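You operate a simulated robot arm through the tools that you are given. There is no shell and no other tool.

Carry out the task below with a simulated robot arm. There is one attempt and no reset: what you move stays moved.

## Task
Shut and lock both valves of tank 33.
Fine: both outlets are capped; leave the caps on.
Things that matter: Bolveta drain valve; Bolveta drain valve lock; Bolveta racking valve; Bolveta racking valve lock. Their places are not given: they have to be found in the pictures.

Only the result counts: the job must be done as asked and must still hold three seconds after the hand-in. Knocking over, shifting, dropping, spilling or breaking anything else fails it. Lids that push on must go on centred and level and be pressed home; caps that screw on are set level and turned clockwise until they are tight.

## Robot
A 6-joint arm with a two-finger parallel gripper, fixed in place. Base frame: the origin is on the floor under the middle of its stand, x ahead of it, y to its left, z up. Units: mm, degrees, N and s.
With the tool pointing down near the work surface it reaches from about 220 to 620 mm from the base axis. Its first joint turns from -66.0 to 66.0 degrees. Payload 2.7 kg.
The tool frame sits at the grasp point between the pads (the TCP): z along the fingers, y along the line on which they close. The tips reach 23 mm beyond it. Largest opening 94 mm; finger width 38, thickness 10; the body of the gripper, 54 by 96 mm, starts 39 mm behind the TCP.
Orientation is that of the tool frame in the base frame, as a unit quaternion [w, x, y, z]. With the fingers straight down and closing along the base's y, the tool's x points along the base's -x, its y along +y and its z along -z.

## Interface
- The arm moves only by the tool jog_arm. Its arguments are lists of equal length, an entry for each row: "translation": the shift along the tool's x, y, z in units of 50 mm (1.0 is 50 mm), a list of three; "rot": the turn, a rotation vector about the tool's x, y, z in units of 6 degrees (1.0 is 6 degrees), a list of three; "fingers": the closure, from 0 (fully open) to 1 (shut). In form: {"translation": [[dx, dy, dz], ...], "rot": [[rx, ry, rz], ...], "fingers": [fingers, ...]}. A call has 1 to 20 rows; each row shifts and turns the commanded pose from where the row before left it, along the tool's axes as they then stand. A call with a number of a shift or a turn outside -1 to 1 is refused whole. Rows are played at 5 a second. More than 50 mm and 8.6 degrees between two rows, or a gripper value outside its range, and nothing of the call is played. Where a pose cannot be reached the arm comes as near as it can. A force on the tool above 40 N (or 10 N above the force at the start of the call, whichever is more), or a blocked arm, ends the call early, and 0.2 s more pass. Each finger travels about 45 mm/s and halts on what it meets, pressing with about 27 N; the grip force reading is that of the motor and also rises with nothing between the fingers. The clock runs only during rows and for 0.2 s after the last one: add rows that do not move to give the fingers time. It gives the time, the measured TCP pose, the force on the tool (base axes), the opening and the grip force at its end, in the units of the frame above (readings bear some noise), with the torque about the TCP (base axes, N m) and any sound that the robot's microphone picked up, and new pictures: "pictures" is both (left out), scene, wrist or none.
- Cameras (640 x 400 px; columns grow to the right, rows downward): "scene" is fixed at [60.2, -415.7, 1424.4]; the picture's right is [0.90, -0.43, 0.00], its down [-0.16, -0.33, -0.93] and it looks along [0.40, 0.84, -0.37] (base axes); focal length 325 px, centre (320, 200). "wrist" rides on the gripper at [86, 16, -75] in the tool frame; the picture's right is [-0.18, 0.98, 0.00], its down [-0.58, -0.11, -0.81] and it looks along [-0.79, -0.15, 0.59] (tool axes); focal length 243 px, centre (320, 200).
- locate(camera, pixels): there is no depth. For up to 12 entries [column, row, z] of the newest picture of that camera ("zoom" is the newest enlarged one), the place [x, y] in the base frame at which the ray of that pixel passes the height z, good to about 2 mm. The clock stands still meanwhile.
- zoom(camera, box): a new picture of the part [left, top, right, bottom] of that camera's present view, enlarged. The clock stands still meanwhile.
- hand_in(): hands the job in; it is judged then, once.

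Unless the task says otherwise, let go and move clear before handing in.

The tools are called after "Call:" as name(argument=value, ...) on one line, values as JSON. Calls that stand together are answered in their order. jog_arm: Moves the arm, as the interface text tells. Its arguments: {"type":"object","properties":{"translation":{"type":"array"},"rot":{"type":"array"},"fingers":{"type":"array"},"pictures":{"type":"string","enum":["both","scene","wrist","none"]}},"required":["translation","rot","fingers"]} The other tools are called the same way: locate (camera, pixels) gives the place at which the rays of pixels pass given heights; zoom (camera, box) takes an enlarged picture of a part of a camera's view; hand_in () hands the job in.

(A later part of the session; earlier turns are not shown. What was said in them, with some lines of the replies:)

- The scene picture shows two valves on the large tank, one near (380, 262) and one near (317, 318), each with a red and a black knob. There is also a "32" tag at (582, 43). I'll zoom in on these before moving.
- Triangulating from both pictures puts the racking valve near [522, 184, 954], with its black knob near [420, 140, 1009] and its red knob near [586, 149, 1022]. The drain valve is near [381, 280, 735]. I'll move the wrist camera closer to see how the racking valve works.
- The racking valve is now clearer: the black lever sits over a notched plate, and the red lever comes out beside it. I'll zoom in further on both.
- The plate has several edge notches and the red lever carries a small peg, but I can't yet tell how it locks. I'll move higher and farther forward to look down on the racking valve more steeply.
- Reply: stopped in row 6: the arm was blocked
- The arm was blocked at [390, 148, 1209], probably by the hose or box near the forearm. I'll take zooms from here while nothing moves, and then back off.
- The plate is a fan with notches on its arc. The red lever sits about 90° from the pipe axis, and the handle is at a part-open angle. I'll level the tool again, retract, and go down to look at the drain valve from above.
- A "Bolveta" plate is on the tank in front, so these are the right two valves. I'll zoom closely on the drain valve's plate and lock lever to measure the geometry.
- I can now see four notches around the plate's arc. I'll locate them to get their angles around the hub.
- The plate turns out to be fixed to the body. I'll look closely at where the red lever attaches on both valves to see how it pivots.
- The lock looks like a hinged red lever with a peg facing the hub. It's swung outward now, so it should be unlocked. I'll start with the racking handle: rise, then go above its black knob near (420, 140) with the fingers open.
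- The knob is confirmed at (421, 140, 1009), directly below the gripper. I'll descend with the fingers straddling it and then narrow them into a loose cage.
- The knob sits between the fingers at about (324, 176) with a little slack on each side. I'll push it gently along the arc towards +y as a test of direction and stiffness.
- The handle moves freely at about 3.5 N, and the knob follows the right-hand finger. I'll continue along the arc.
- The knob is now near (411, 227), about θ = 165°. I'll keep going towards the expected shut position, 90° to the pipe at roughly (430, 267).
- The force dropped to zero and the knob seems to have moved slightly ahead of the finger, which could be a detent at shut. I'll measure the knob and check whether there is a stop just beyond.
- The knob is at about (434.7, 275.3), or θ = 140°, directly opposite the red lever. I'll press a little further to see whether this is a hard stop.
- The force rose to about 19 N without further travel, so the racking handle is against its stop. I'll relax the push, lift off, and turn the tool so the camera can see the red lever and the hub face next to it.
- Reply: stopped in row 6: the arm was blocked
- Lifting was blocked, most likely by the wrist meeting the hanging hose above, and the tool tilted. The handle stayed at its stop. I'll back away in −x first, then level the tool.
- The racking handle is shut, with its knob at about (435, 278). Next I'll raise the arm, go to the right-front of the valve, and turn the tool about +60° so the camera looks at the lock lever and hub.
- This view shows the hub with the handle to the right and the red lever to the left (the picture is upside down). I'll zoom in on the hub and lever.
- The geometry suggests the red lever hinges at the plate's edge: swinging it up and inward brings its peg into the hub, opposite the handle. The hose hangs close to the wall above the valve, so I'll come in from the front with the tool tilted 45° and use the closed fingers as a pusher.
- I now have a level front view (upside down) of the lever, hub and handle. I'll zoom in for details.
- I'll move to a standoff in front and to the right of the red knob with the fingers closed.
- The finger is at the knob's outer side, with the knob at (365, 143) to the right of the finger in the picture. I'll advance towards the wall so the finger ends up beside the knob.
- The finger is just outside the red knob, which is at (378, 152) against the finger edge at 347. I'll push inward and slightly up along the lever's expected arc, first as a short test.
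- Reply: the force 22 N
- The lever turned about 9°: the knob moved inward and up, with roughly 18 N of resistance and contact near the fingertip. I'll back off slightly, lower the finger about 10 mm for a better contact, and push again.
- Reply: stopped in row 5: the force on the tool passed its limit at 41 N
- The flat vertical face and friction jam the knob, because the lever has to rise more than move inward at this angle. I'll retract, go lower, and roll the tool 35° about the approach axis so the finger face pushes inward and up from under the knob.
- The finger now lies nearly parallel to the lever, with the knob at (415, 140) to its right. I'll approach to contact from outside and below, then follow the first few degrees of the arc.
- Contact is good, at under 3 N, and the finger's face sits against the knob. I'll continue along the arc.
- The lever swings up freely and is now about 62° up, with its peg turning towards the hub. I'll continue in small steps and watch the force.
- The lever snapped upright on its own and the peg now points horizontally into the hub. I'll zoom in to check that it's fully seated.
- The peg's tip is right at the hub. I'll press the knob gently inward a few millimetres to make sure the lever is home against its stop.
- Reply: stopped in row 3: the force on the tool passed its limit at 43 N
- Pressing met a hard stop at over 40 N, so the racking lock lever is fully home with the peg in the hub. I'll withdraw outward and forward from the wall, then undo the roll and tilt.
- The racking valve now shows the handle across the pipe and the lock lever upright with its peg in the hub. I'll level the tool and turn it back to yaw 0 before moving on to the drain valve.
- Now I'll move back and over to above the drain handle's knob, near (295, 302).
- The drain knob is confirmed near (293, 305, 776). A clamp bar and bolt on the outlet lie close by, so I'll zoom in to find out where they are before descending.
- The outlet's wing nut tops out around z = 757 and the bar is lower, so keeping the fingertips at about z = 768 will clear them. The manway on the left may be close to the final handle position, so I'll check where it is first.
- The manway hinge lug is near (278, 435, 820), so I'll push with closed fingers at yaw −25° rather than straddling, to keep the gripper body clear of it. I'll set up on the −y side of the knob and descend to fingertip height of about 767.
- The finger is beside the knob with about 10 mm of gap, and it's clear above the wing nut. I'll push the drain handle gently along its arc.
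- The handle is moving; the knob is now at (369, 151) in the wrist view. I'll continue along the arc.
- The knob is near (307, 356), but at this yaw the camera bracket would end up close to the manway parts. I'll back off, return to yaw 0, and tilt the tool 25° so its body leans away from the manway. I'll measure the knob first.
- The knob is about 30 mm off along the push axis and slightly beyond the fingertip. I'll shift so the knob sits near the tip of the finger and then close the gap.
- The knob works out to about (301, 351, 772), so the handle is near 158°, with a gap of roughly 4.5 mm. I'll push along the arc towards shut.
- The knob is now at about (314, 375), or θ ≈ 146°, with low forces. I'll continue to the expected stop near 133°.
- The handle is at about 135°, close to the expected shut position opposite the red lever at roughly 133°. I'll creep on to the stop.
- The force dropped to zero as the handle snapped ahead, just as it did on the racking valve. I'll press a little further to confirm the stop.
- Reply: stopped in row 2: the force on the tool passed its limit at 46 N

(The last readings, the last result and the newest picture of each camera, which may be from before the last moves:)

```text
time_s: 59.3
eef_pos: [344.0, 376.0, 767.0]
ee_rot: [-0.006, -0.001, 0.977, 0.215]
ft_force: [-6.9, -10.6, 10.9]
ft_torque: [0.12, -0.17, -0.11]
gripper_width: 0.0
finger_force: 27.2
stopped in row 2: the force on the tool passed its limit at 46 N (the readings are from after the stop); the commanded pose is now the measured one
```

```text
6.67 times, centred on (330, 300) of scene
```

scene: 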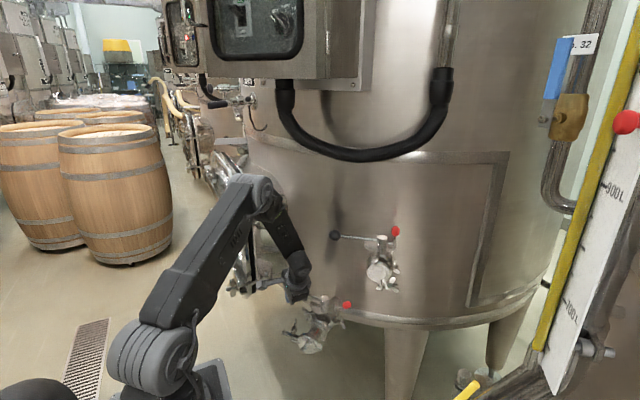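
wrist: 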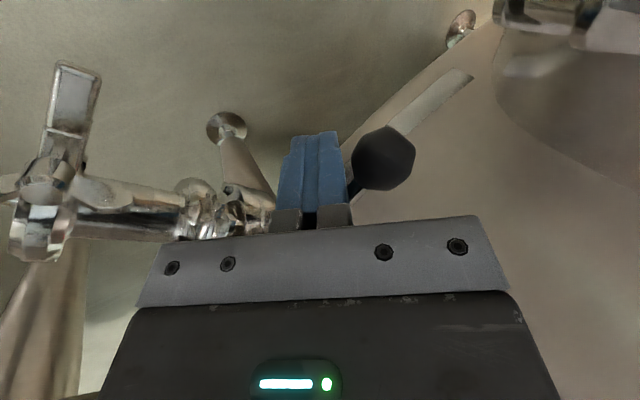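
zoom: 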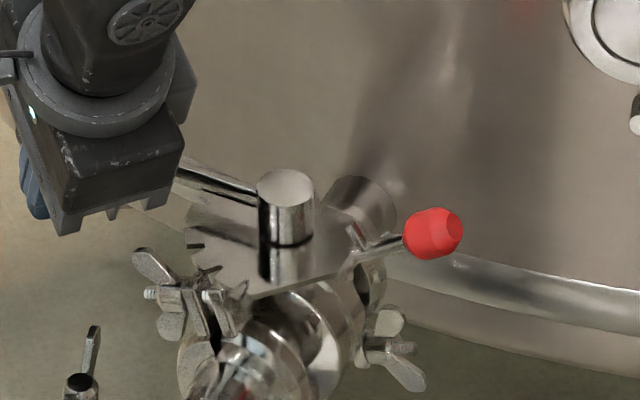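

The handle is against its stop with more than 40 N, so the drain valve is shut. I'll back the finger away from the knob, retract along the finger axis, and level the tool.

Call:
jog_arm(translation=[[0, -0.16, 0], [0.3, 0, -0.6], [0.5, 0, -0.8], [0.5, 0, -0.8], [0.2, 0, -0.3], [0, 0, 0], [0, 0, 0], [0, 0, 0], [0, 0, 0], [0, 0, 0], [0, 0, 0]], rot=[[0, 0, 0], [0, 0, 0], [0, 0, 0], [0, 0, 0], [0, 0, 0], [0.833, 0, 0], [0.833, 0, 0], [0.833, 0, 0], [0.833, 0, 0], [0.833, 0, 0], [0, 0, 0]], fingers=[1, 1, 1, 1, 1, 1, 1, 1, 1, 1, 1])

Call:
zoom(camera="scene", box=[270, 260, 370, 340])

Call:
zoom(camera="wrist", box=[250, 0, 450, 220])

```text
time_s: 61.7
eef_pos: [269.3, 318.1, 876.7]
ee_rot: [-0.005, -0.002, 1.0, -0.003]
ft_force: [-0.9, -0.2, 0.4]
ft_torque: [0.06, 0.03, 0.02]
gripper_width: 0.0
finger_force: 26.7
```

scene: 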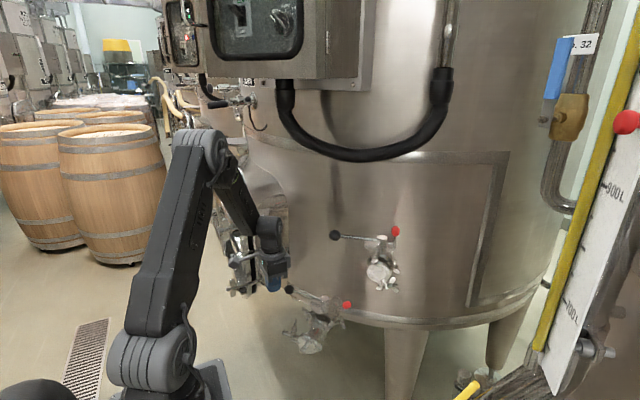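
wrist: 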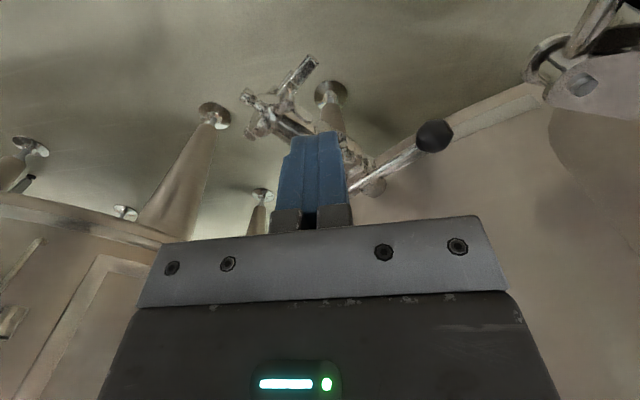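

```text
5.00 times, centred on (320, 300) of scene
```

zoom: 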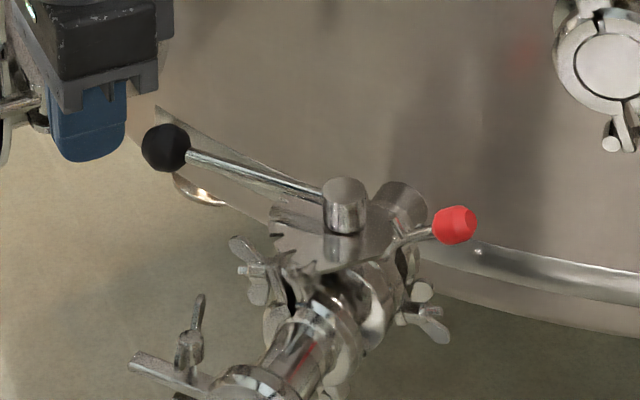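

```text
1.82 times, centred on (350, 110) of wrist
```

zoom: 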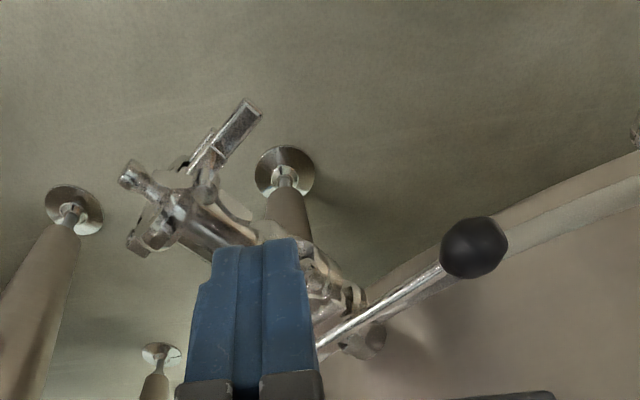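

The drain handle now lines up with the red lever, as on the racking valve. Next I'll move to a clear spot in front and reorient the tool (yaw 43°, tilt 60°, roll 35°) for pushing the drain lock lever up.

Call:
jog_arm(translation=[[-0.4, -0.69, 0], [-0.4, -0.69, 0], [-0.4, -0.69, 0], [-0.4, -0.69, 0], [-0.4, -0.69, 0], [-0.4, -0.69, 0], [0, 0, 0], [0, 0, 0], [0, 0, 0], [0, 0, 0], [0, 0, 0], [0, 0, 0], [0, 0, 0], [0, 0, 0], [0, 0, 0]], rot=[[0, 0, 0], [0, 0, 0], [0, 0, 0], [0, 0, 0], [0, 0, 0], [0, 0, 0], [0, 0, -0.89], [0, 0, -0.89], [0, 0, -0.89], [0, 0, -0.89], [0, 0, -0.89], [0, 0, -0.89], [0, 0, -0.89], [0, 0, -0.89], [0, 0, 0]], fingers=[1, 1, 1, 1, 1, 1, 1, 1, 1, 1, 1, 1, 1, 1, 1])

Call:
zoom(camera="wrist", box=[220, 20, 480, 220])

```text
time_s: 64.9
eef_pos: [390.8, 110.5, 877.3]
ee_rot: [-0.005, -0.366, 0.93, -0.001]
ft_force: [0.3, -0.5, -1.3]
ft_torque: [-0.02, 0.0, 0.01]
gripper_width: 0.0
finger_force: 26.6
```

scene: 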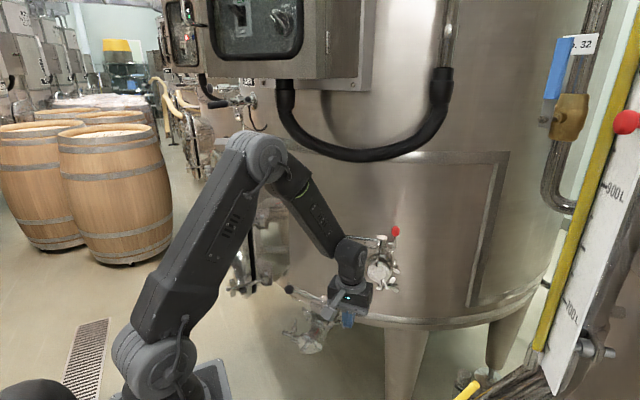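
wrist: 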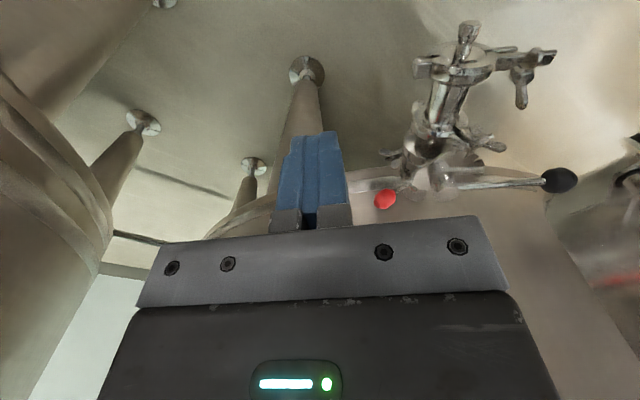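

```text
2.00 times, centred on (350, 120) of wrist
```

zoom: 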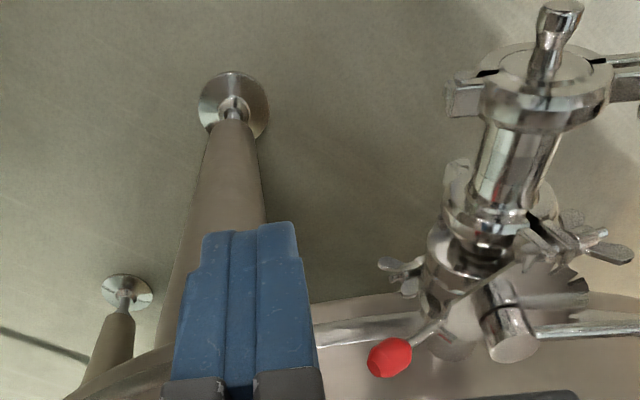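

Call:
locate(camera="wrist", pixels=[[384.5, 198.5, 783], [384.5, 198.5, 778], [446.5, 193.5, 786], [560, 180, 773]])

Call:
zoom(camera="wrist", box=[360, 130, 490, 220])

```text
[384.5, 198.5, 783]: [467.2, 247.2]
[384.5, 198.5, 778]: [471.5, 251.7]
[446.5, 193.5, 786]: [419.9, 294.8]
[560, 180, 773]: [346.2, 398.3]
```

```text
4.44 times, centred on (425, 175) of wrist
```

zoom: 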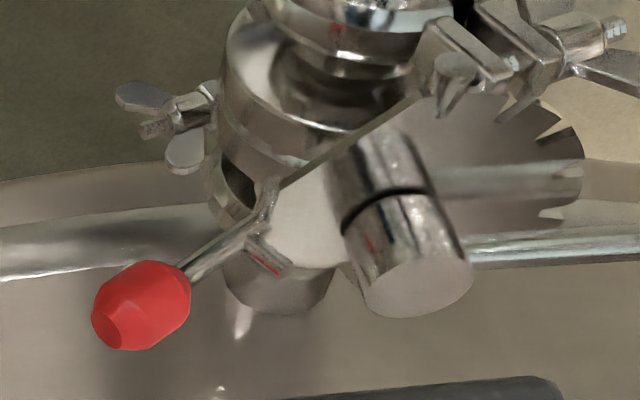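

The key points agree well enough: drain hub about (419, 305, 785) and red knob about (465, 252, 783). I'll now apply the tilt and roll here, where there is space.

Call:
jog_arm(translation=[[0, 0, 0], [0, 0, 0], [0, 0, 0], [0, 0, 0], [0, 0, 0], [0, 0, 0], [0, 0, 0], [0, 0, 0], [0, 0, 0], [0, 0, 0], [0, 0, 0], [0, 0, 0], [0, 0, 0], [0, 0, 0], [0, 0, 0], [0, 0, 0], [0, 0, 0]], rot=[[0, -1, 0], [0, -1, 0], [0, -1, 0], [0, -1, 0], [0, -1, 0], [0, -1, 0], [0, -1, 0], [0, -1, 0], [0, -1, 0], [0, -1, 0], [-0.486, 0, 0.842], [-0.486, 0, 0.842], [-0.486, 0, 0.842], [-0.486, 0, 0.842], [-0.486, 0, 0.842], [-0.486, 0, 0.842], [0, 0, 0]], fingers=[1, 1, 1, 1, 1, 1, 1, 1, 1, 1, 1, 1, 1, 1, 1, 1, 1])

```text
time_s: 68.5
eef_pos: [390.7, 109.6, 877.3]
ee_rot: [0.344, -0.161, 0.826, 0.417]
ft_force: [0.5, 0.4, 0.5]
ft_torque: [-0.03, 0.01, 0.02]
gripper_width: 0.1
finger_force: 27.1
```

scene: 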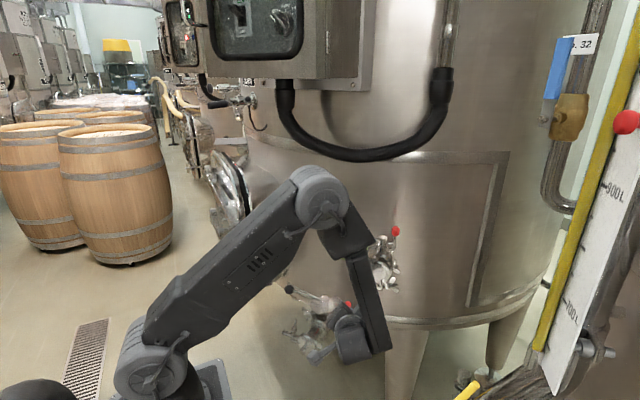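
wrist: 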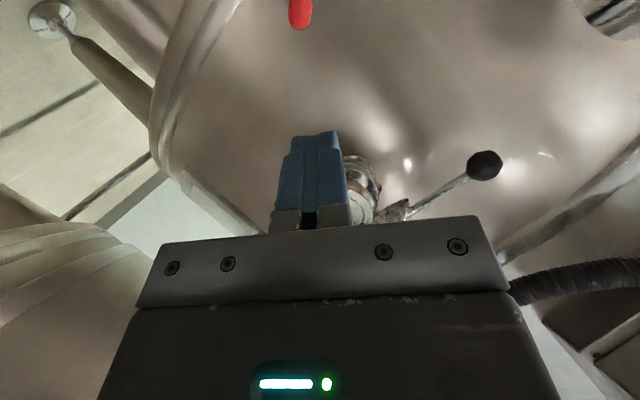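

The orientation is as planned. Now I'll go down to the standoff in front and to the right of the drain lock lever.

Call:
jog_arm(translation=[[0.415, -0.438, 0.49], [0.415, -0.438, 0.49], [0.415, -0.438, 0.49], [0, 0, 0]], rot=[[0, 0, 0], [0, 0, 0], [0, 0, 0], [0, 0, 0]], fingers=[1, 1, 1, 1])

Call:
zoom(camera="wrist", box=[240, 20, 480, 220])

```text
time_s: 69.5
eef_pos: [415.9, 130.2, 766.0]
ee_rot: [0.345, -0.16, 0.826, 0.416]
ft_force: [0.3, -0.1, 0.7]
ft_torque: [0.01, 0.02, 0.0]
gripper_width: 0.0
finger_force: 27.3
```

scene: 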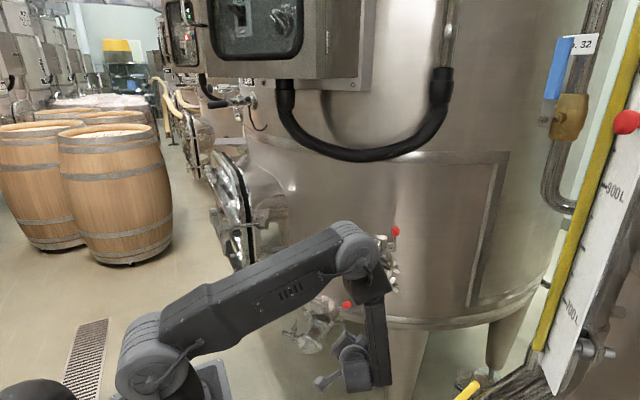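
wrist: 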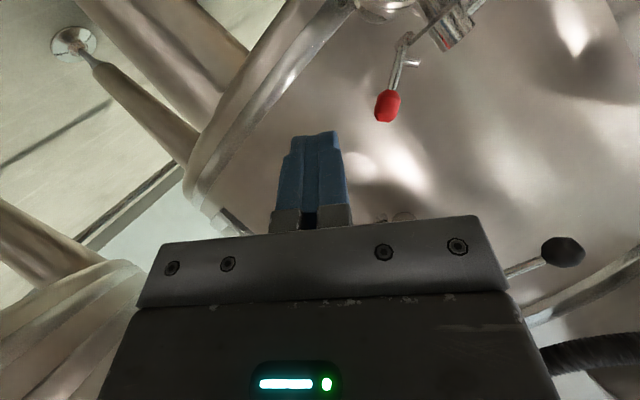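

```text
2.00 times, centred on (360, 120) of wrist
```

zoom: 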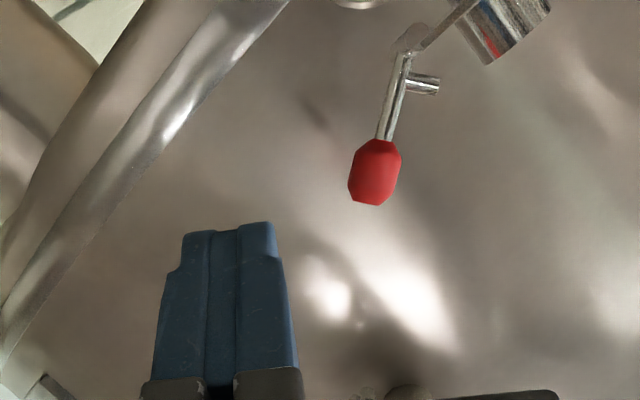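

The knob is at (387, 106), matching the prediction to within about 5 mm. I'll advance the finger to lie beside it, staying on the outer and lower side.

Call:
jog_arm(translation=[[-0.293, 0, 0.664], [-0.293, 0, 0.664], [-0.293, 0, 0.66], [0, 0, 0]], rot=[[0, 0, 0], [0, 0, 0], [0, 0, 0], [0, 0, 0]], fingers=[1, 1, 1, 1])

Call:
zoom(camera="wrist", box=[240, 40, 480, 230])

Call:
zoom(camera="scene", box=[300, 270, 420, 390])

```text
time_s: 70.5
eef_pos: [488.6, 209.4, 756.2]
ee_rot: [0.344, -0.161, 0.826, 0.416]
ft_force: [-0.4, -0.3, -0.5]
ft_torque: [-0.01, 0.02, 0.01]
gripper_width: 0.0
finger_force: 27.1
```

scene: 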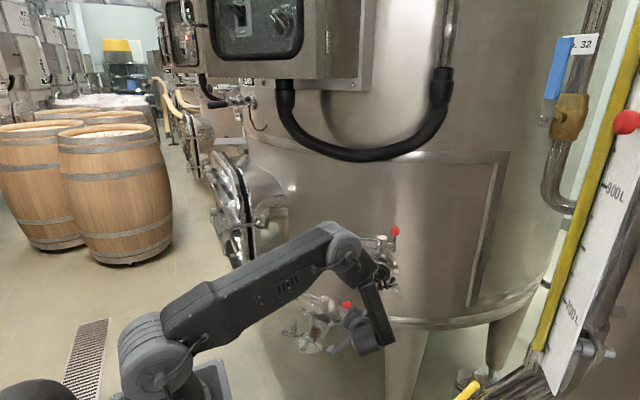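
wrist: 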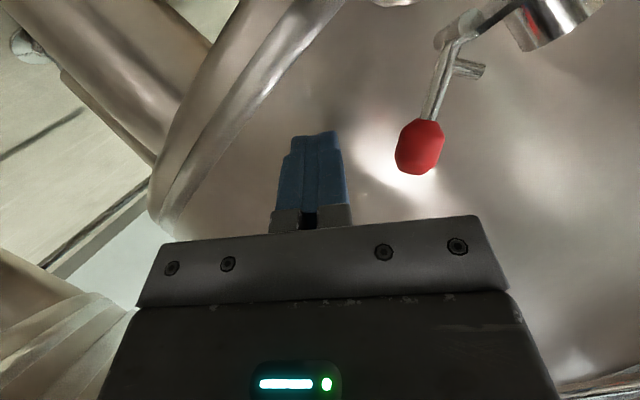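

```text
2.11 times, centred on (360, 135) of wrist
```

zoom: 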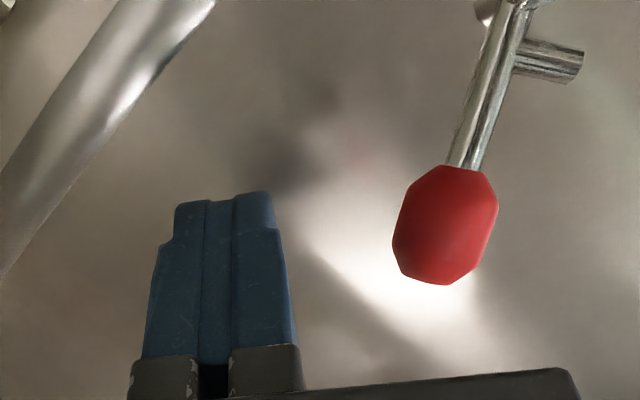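

```text
3.33 times, centred on (360, 330) of scene
```

zoom: 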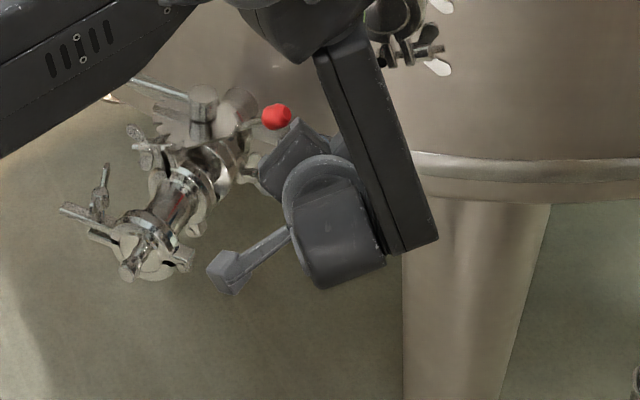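

The knob is at tool offset of about (−5, 49, 20) mm from the TCP. I'll close in along the push direction, and start lifting the lever along its arc as I did on the racking valve.

Call:
jog_arm(translation=[[-0.05, 0.175, 0.08], [-0.05, 0.175, 0.08], [0, 0.1, 0], [-0.024, 0.093, -0.014], [-0.017, 0.094, -0.01], [0, 0, 0]], rot=[[0, 0, 0], [0, 0, 0], [0, 0, 0], [0, 0, 0], [0, 0, 0], [0, 0, 0]], fingers=[1, 1, 1, 1, 1, 1])

Call:
zoom(camera="wrist", box=[240, 40, 480, 230])

Call:
zoom(camera="scene", box=[300, 270, 400, 350])

```text
time_s: 71.9
eef_pos: [479.7, 233.5, 776.4]
ee_rot: [0.344, -0.162, 0.826, 0.417]
ft_force: [1.4, -1.7, 1.6]
ft_torque: [0.02, 0.03, -0.01]
gripper_width: 0.0
finger_force: 27.3
```

scene: 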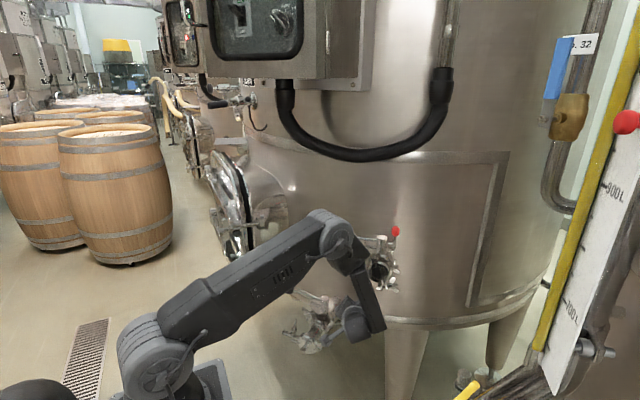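
wrist: 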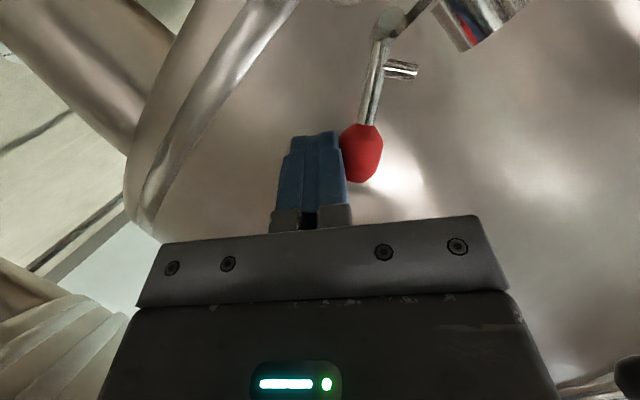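

```text
2.11 times, centred on (360, 135) of wrist
```

zoom: 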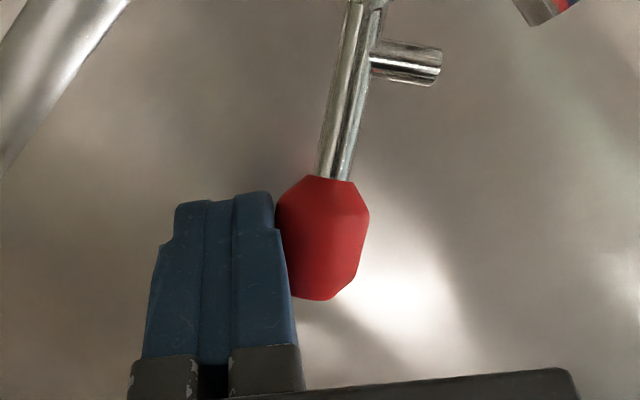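

```text
5.00 times, centred on (350, 310) of scene
```

zoom: 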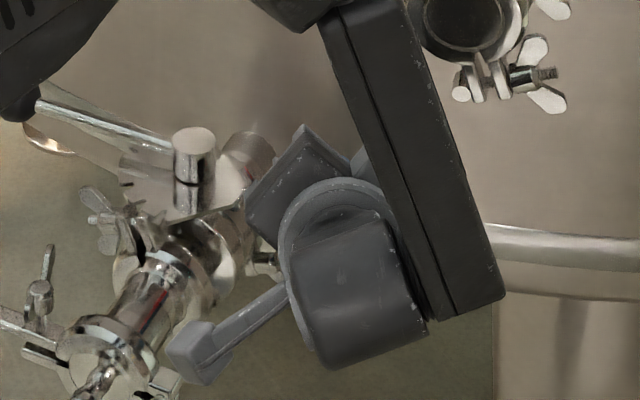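

Contact is made at under 3 N. To keep the camera bracket higher above the outlet pipe, I'll reduce the tilt by 7.5° (this leaves the pushing face unchanged) and continue lifting the lever.

Call:
jog_arm(translation=[[0, 0, 0], [0, 0, 0], [-0.007, 0.094, -0.006], [-0.003, 0.095, -0.002], [0.005, 0.095, 0.004], [0, 0, 0]], rot=[[0, 0.625, 0], [0, 0.625, 0], [0, 0, 0], [0, 0, 0], [0, 0, 0], [0, 0, 0]], fingers=[1, 1, 1, 1, 1, 1])

Call:
zoom(camera="wrist", box=[240, 20, 480, 220])

Call:
zoom(camera="scene", box=[290, 270, 390, 350])

```text
time_s: 73.3
eef_pos: [471.9, 241.8, 785.1]
ee_rot: [0.289, -0.188, 0.847, 0.404]
ft_force: [1.3, -0.1, 0.4]
ft_torque: [0.03, -0.01, -0.03]
gripper_width: 0.0
finger_force: 27.8
```

scene: 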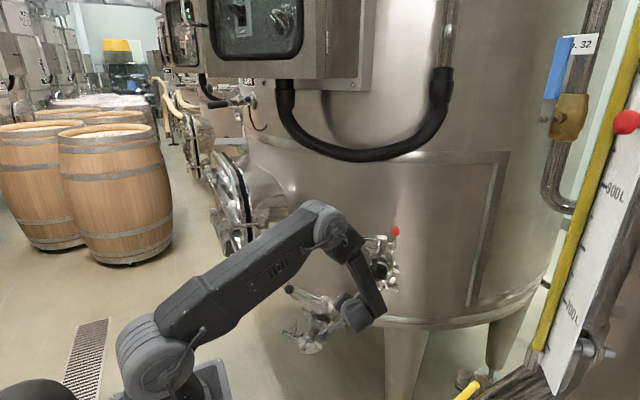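
wrist: 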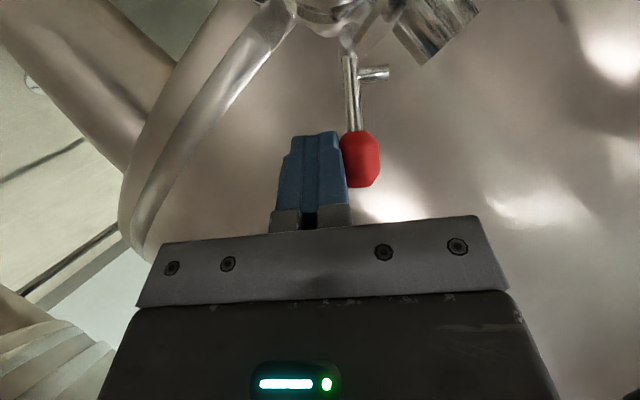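

```text
2.00 times, centred on (360, 120) of wrist
```

zoom: 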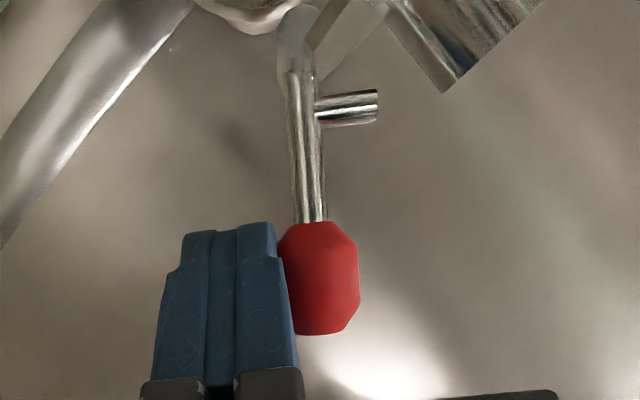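

```text
5.00 times, centred on (340, 310) of scene
```

zoom: 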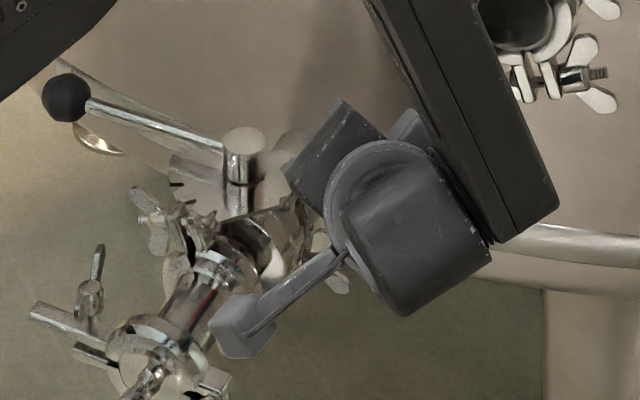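

The lever is rising smoothly, at about 1 N. I'll continue until it snaps upright.

Call:
jog_arm(translation=[[0.012, 0.094, 0.009], [0.018, 0.094, 0.013], [0.024, 0.091, 0.018], [0, 0, 0]], rot=[[0, 0, 0], [0, 0, 0], [0, 0, 0], [0, 0, 0]], fingers=[1, 1, 1, 1])

Call:
zoom(camera="wrist", box=[240, 20, 480, 220])

Call:
zoom(camera="scene", box=[290, 270, 390, 350])

```text
time_s: 74.3
eef_pos: [463.7, 251.7, 789.6]
ee_rot: [0.289, -0.188, 0.847, 0.405]
ft_force: [-1.0, 0.9, 0.0]
ft_torque: [0.0, 0.03, 0.03]
gripper_width: 0.3
finger_force: 26.7
```

scene: 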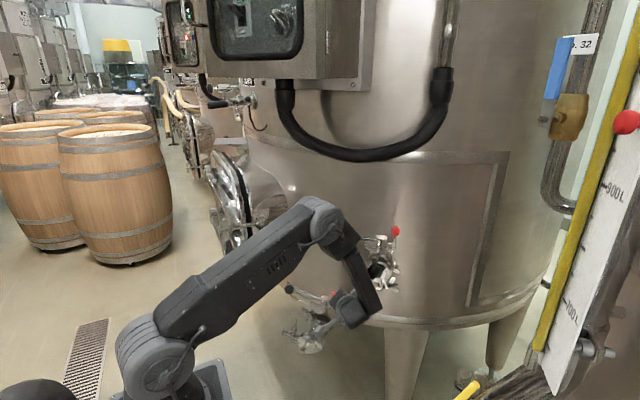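
wrist: 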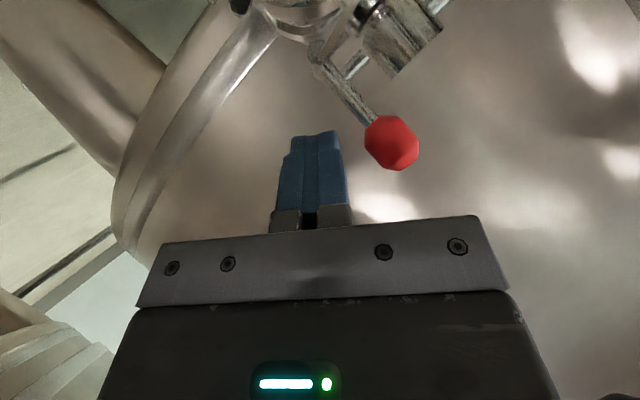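

```text
2.00 times, centred on (360, 120) of wrist
```

zoom: 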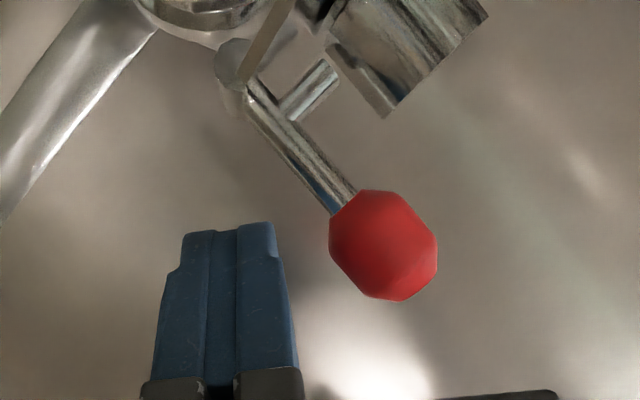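

```text
5.00 times, centred on (340, 310) of scene
```

zoom: 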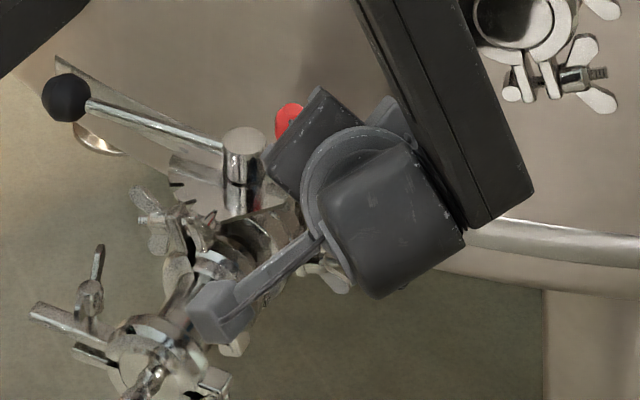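

The drain lever snapped upright too, and its peg points into the hub. I'll press gently inward to confirm it's home, watching the force.

Call:
jog_arm(translation=[[0.04, 0.07, 0.03], [0.04, 0.07, 0.03], [0.02, 0.035, 0.015], [0.02, 0.035, 0.015], [0, 0, 0]], rot=[[0, 0, 0], [0, 0, 0], [0, 0, 0], [0, 0, 0], [0, 0, 0]], fingers=[1, 1, 1, 1, 1])

Call:
zoom(camera="wrist", box=[260, 0, 460, 200])

Call:
zoom(camera="scene", box=[300, 275, 370, 325])

```text
time_s: 75.2
eef_pos: [460.8, 255.1, 789.4]
ee_rot: [0.294, -0.183, 0.849, 0.4]
ft_force: [2.1, -6.7, 0.1]
ft_torque: [-0.14, -0.04, 0.04]
gripper_width: 0.0
finger_force: 27.3
stopped in row 4: the force on the tool passed its limit at 42 N (the readings are from after the stop); the commanded pose is now the measured one
```

scene: 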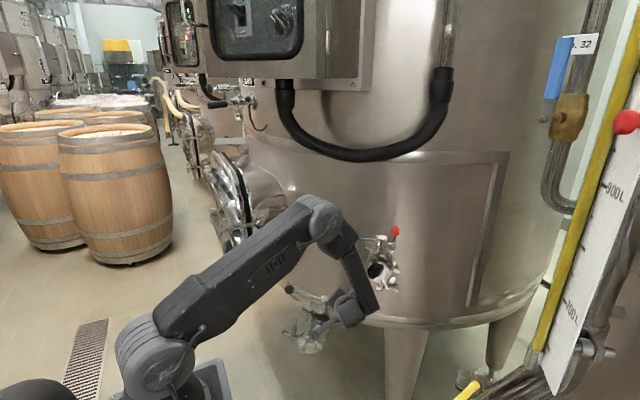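
wrist: 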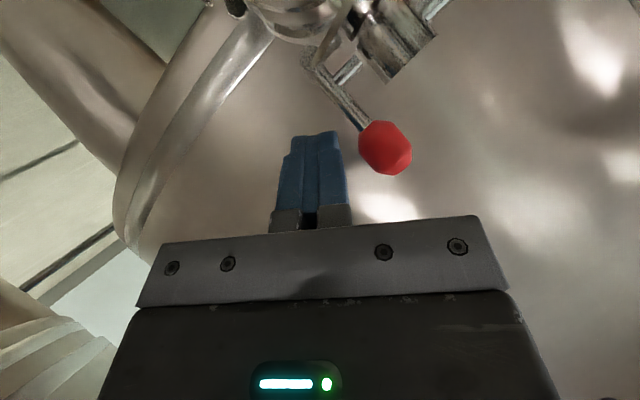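

```text
2.00 times, centred on (360, 100) of wrist
```

zoom: 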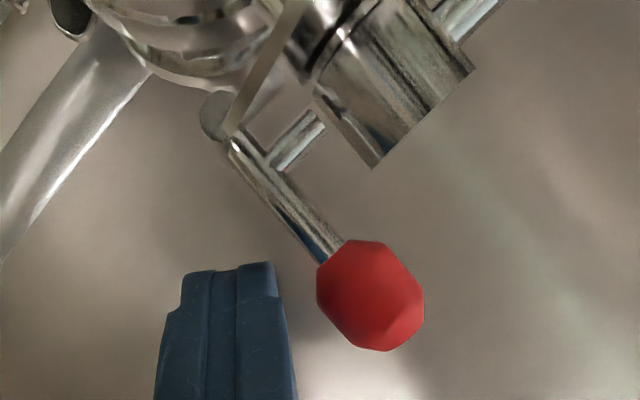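

```text
8.00 times, centred on (335, 300) of scene
```

zoom: 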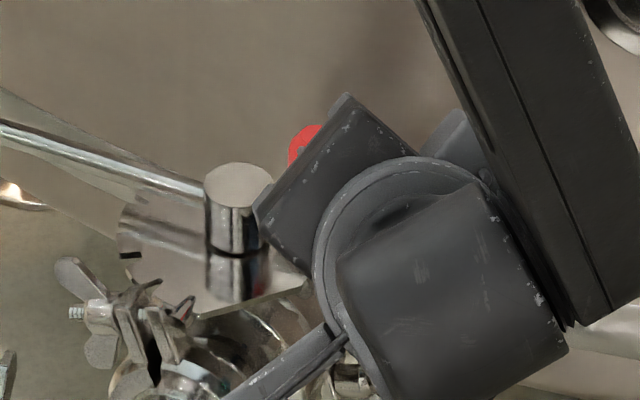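

The press met over 40 N at the lever, so the drain lock is firmly home. I'll withdraw outward and then straight back from the wall.

Call:
jog_arm(translation=[[0, -0.2, 0], [0, -0.3, 0], [0.4, -0.1, -0.5], [0.49, 0, -0.63], [0.49, 0, -0.63], [0.49, 0, -0.63], [0, 0, 0]], rot=[[0, 0, 0], [0, 0, 0], [0, 0, 0], [0, 0, 0], [0, 0, 0], [0, 0, 0], [0, 0, 0]], fingers=[1, 1, 1, 1, 1, 1, 1])

Call:
zoom(camera="wrist", box=[300, 0, 640, 200])

Call:
zoom(camera="scene", box=[280, 270, 380, 340])

```text
time_s: 76.8
eef_pos: [363.0, 137.5, 772.3]
ee_rot: [0.295, -0.183, 0.848, 0.4]
ft_force: [0.5, 0.6, -0.1]
ft_torque: [0.0, 0.0, 0.03]
gripper_width: 0.1
finger_force: 26.8
```

scene: 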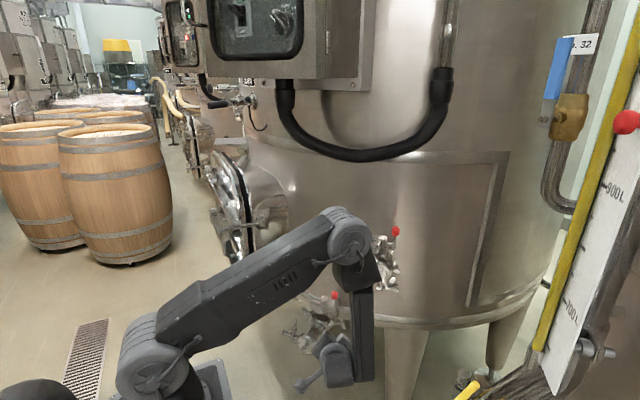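
wrist: 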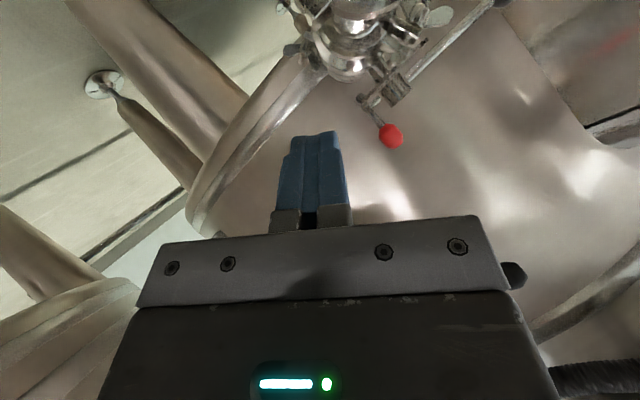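

```text
1.88 times, centred on (470, 100) of wrist
```

zoom: 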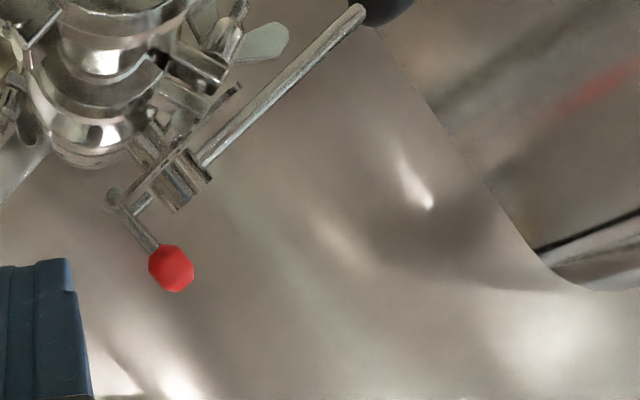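

```text
5.71 times, centred on (330, 305) of scene
```

zoom: 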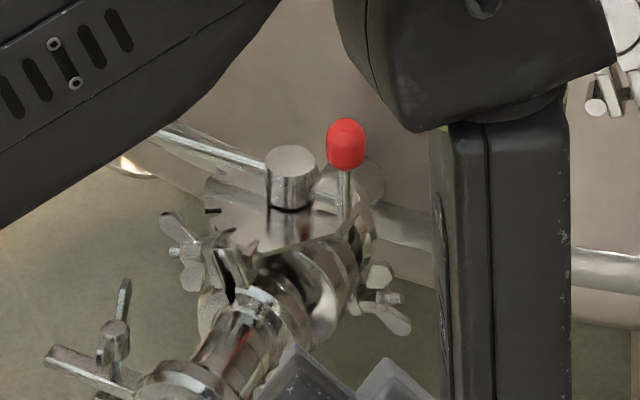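

Both red levers are upright now. I'll rise, undo the roll, tilt and yaw in free space, and then inspect both valves.

Call:
jog_arm(translation=[[-0.43, 0.38, -0.33], [-0.43, 0.38, -0.33], [-0.43, 0.38, -0.33], [0, 0, 0], [0, 0, 0], [0, 0, 0], [0, 0, 0], [0, 0, 0], [0, 0, 0], [0, 0, 0]], rot=[[0, 0, 0], [0, 0, 0], [0, 0, 0], [0.592, 0, -0.771], [0.592, 0, -0.771], [0.592, 0, -0.771], [0.592, 0, -0.771], [0.592, 0, -0.771], [0.592, 0, -0.771], [0, 0, 0]], fingers=[1, 1, 1, 1, 1, 1, 1, 1, 1, 1])

Call:
jog_arm(translation=[[0, 0, 0], [0, 0, 0], [0, 0, 0], [0, 0, 0], [0, 0, 0], [0, 0, 0], [0, 0, 0], [0, 0, 0], [0, 0, 0], [0, 0, 0], [0, 0, 0], [0, 0, 0], [0, 0, 0], [0, 0, 0], [0, 0, 0], [0, 0, 0], [0, 0, 0], [0, 0, 0]], rot=[[0, 0.972, 0], [0, 0.972, 0], [0, 0.972, 0], [0, 0.972, 0], [0, 0.972, 0], [0, 0.972, 0], [0, 0.972, 0], [0, 0.972, 0], [0, 0.972, 0], [0, 0, 0.89], [0, 0, 0.89], [0, 0, 0.89], [0, 0, 0.89], [0, 0, 0.89], [0, 0, 0.89], [0, 0, 0.89], [0, 0, 0.89], [0, 0, 0]], fingers=[1, 1, 1, 1, 1, 1, 1, 1, 1, 1, 0.8, 0.6, 0.4, 0.2, 0, 0, 0, 0])

```text
time_s: 79.0
eef_pos: [364.0, 136.7, 872.8]
ee_rot: [0.409, -0.324, 0.838, 0.156]
ft_force: [-0.7, -0.1, -0.2]
ft_torque: [0.03, 0.0, 0.0]
gripper_width: 0.0
finger_force: 27.0
```

scene: 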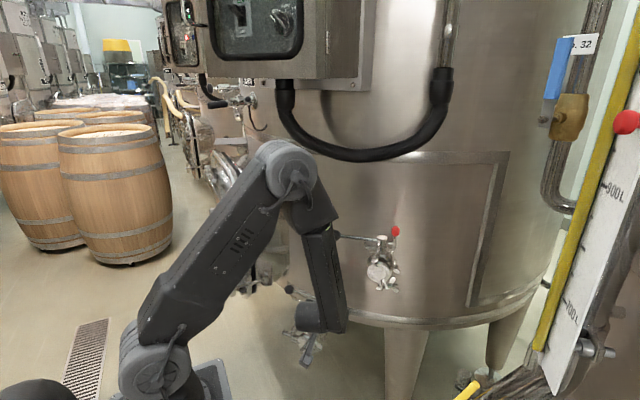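
wrist: 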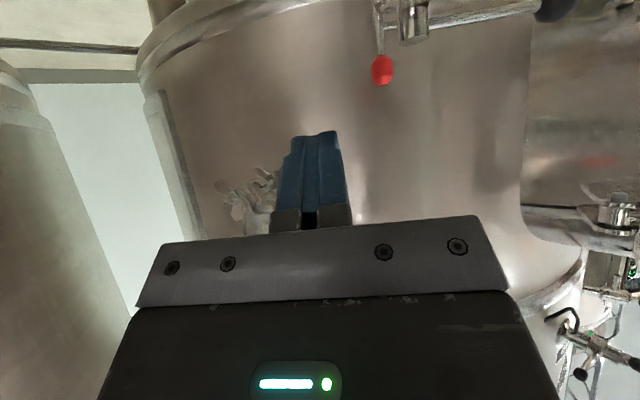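

```text
time_s: 82.8
eef_pos: [362.8, 137.9, 873.6]
ee_rot: [-0.002, 0.005, 1.0, -0.003]
ft_force: [0.6, 0.0, 0.3]
ft_torque: [0.02, -0.02, 0.0]
gripper_width: 94.2
finger_force: 0.0
```

scene: 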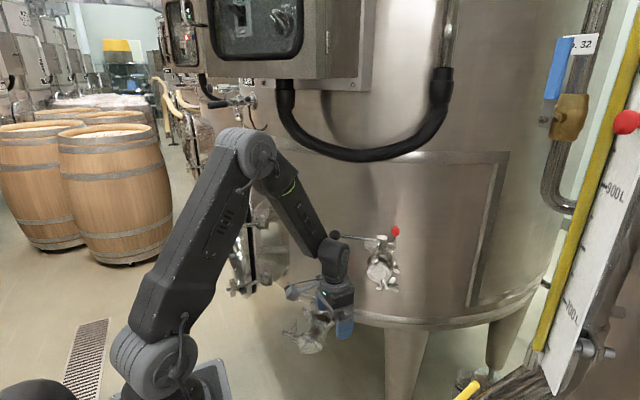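
wrist: 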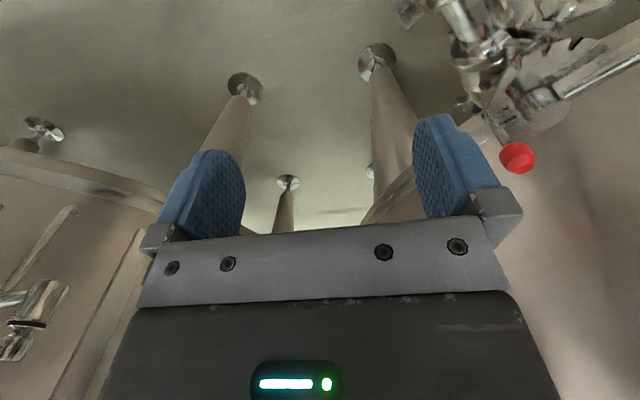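

I'll retreat upward and back so the scene camera can see both valves unobstructed.

Call:
jog_arm(translation=[[0.4, 0, -0.6], [0.4, 0, -0.6], [0.4, 0, -0.6], [0.4, 0, -0.6], [0.4, 0, -0.6], [0.4, 0, -0.6], [0.2, 0, -0.6], [0, 0, 0]], rot=[[0, 0, 0], [0, 0, 0], [0, 0, 0], [0, 0, 0], [0, 0, 0], [0, 0, 0], [0, 0, 0], [0, 0, 0]], fingers=[0, 0, 0, 0, 0, 0, 0, 0])

Call:
zoom(camera="scene", box=[320, 215, 420, 295])

Call:
zoom(camera="scene", box=[270, 275, 370, 355])

Call:
zoom(camera="wrist", box=[250, 0, 450, 220])

```text
time_s: 84.6
eef_pos: [236.0, 138.6, 1083.8]
ee_rot: [-0.002, 0.006, 1.0, -0.004]
ft_force: [-0.1, -0.4, 0.1]
ft_torque: [-0.02, 0.01, 0.01]
gripper_width: 94.1
finger_force: 0.1
```

scene: 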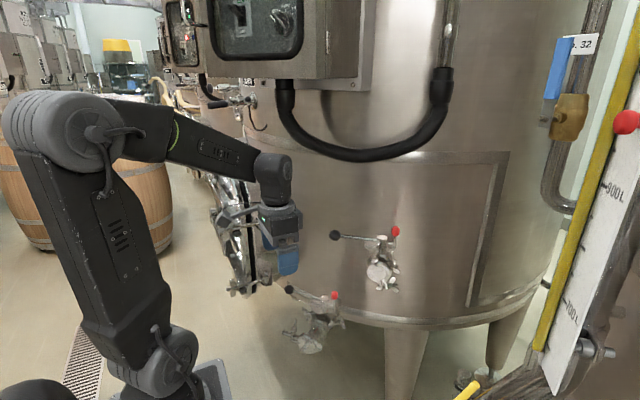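
wrist: 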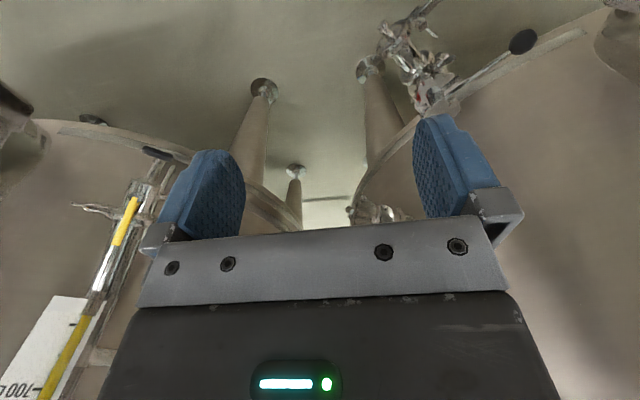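

```text
5.00 times, centred on (370, 255) of scene
```

zoom: 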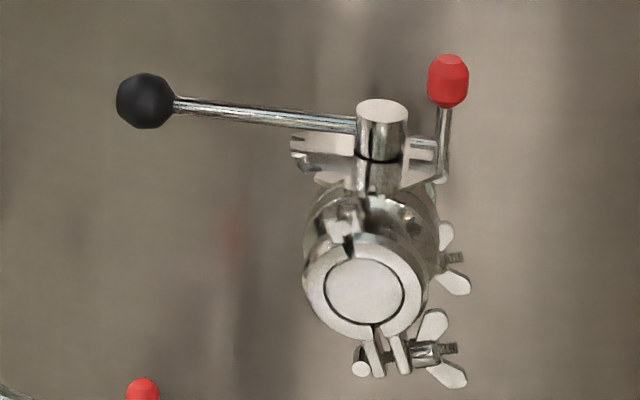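

```text
5.00 times, centred on (320, 315) of scene
```

zoom: 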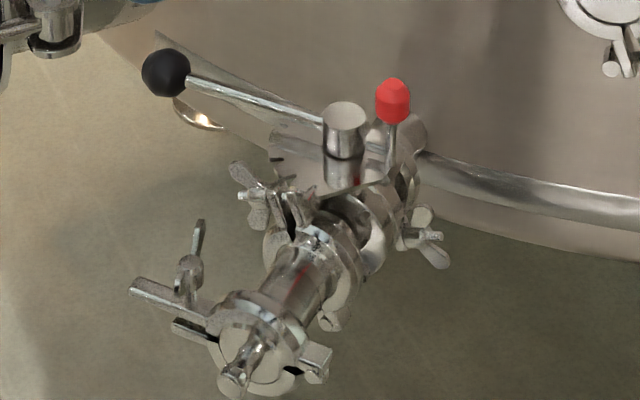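

```text
1.82 times, centred on (350, 110) of wrist
```

zoom: 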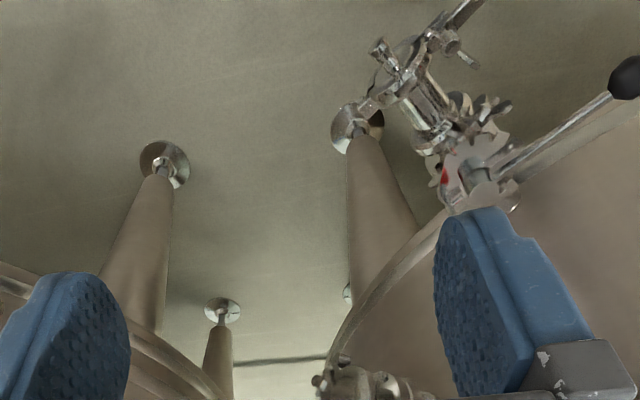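

Both handles are across their pipes and both lock levers are upright. I'll take a last close look at the pegs against the hubs to make sure they're engaged.

Call:
zoom(camera="scene", box=[376, 228, 404, 254])

Call:
zoom(camera="scene", box=[318, 290, 346, 316])

Call:
zoom(camera="wrist", box=[340, 195, 415, 230])

```text
15.38 times, centred on (390, 241) of scene
```

zoom: 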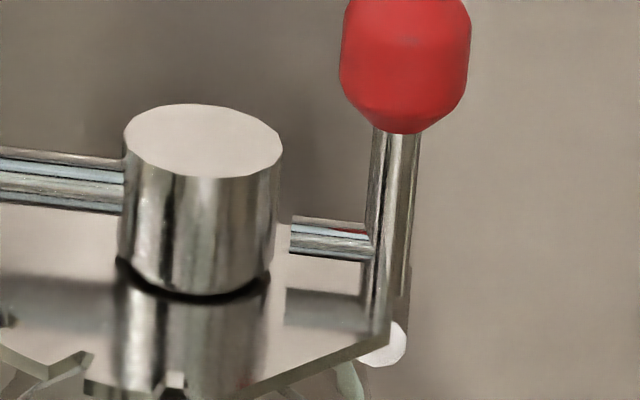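

```text
15.38 times, centred on (332, 303) of scene
```

zoom: 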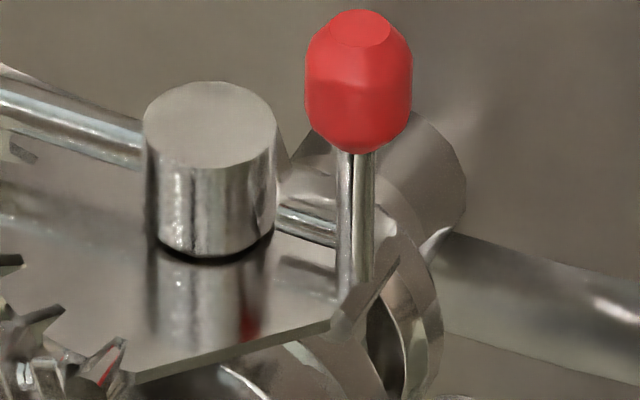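

```text
8.53 times, centred on (378, 212) of wrist
```

zoom: 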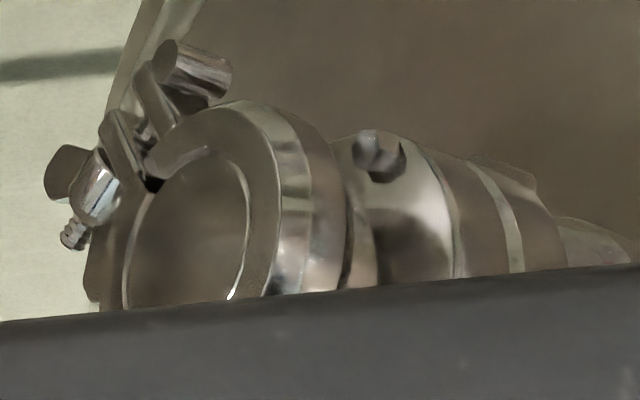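

Both handles are steady at their shut stops: the racking knob is still at (335, 235) and the drain knob at (289, 289.5). Both red levers stand upright against their limits with the pegs facing the hubs, and the caps and clamps look untouched. The arm is clear, so I'm handing in.

Call:
hand_in()

```text
The job is handed in.
```

Both Bolveta valves, drain and racking, are shut and their red lock levers are upright. The job is handed in, but I haven't seen the verdict.

- **Handles:** I pushed each black handle across its pipe until it hit a hard stop. In the last pictures neither had moved since.
- **Locks:** Both red levers snapped upright and didn't move when pressed with about 40 N. I didn't try to turn the handles with the locks on. In the last close-up the racking peg sits about 2–3 mm from the hub, so I can't say for certain that the pegs physically hold the handles.
- **Tank number:** I went by the "Bolveta" plate on the tank. I never saw a "33" marking.
- **Contact:** The arm was blocked twice while moving: once in front of the tank, near the control box and hose, and once when it probably touched the hanging hose. I saw no damage or movement.
- **Caps:** Both outlet caps are still on, and the clamps look unchanged.
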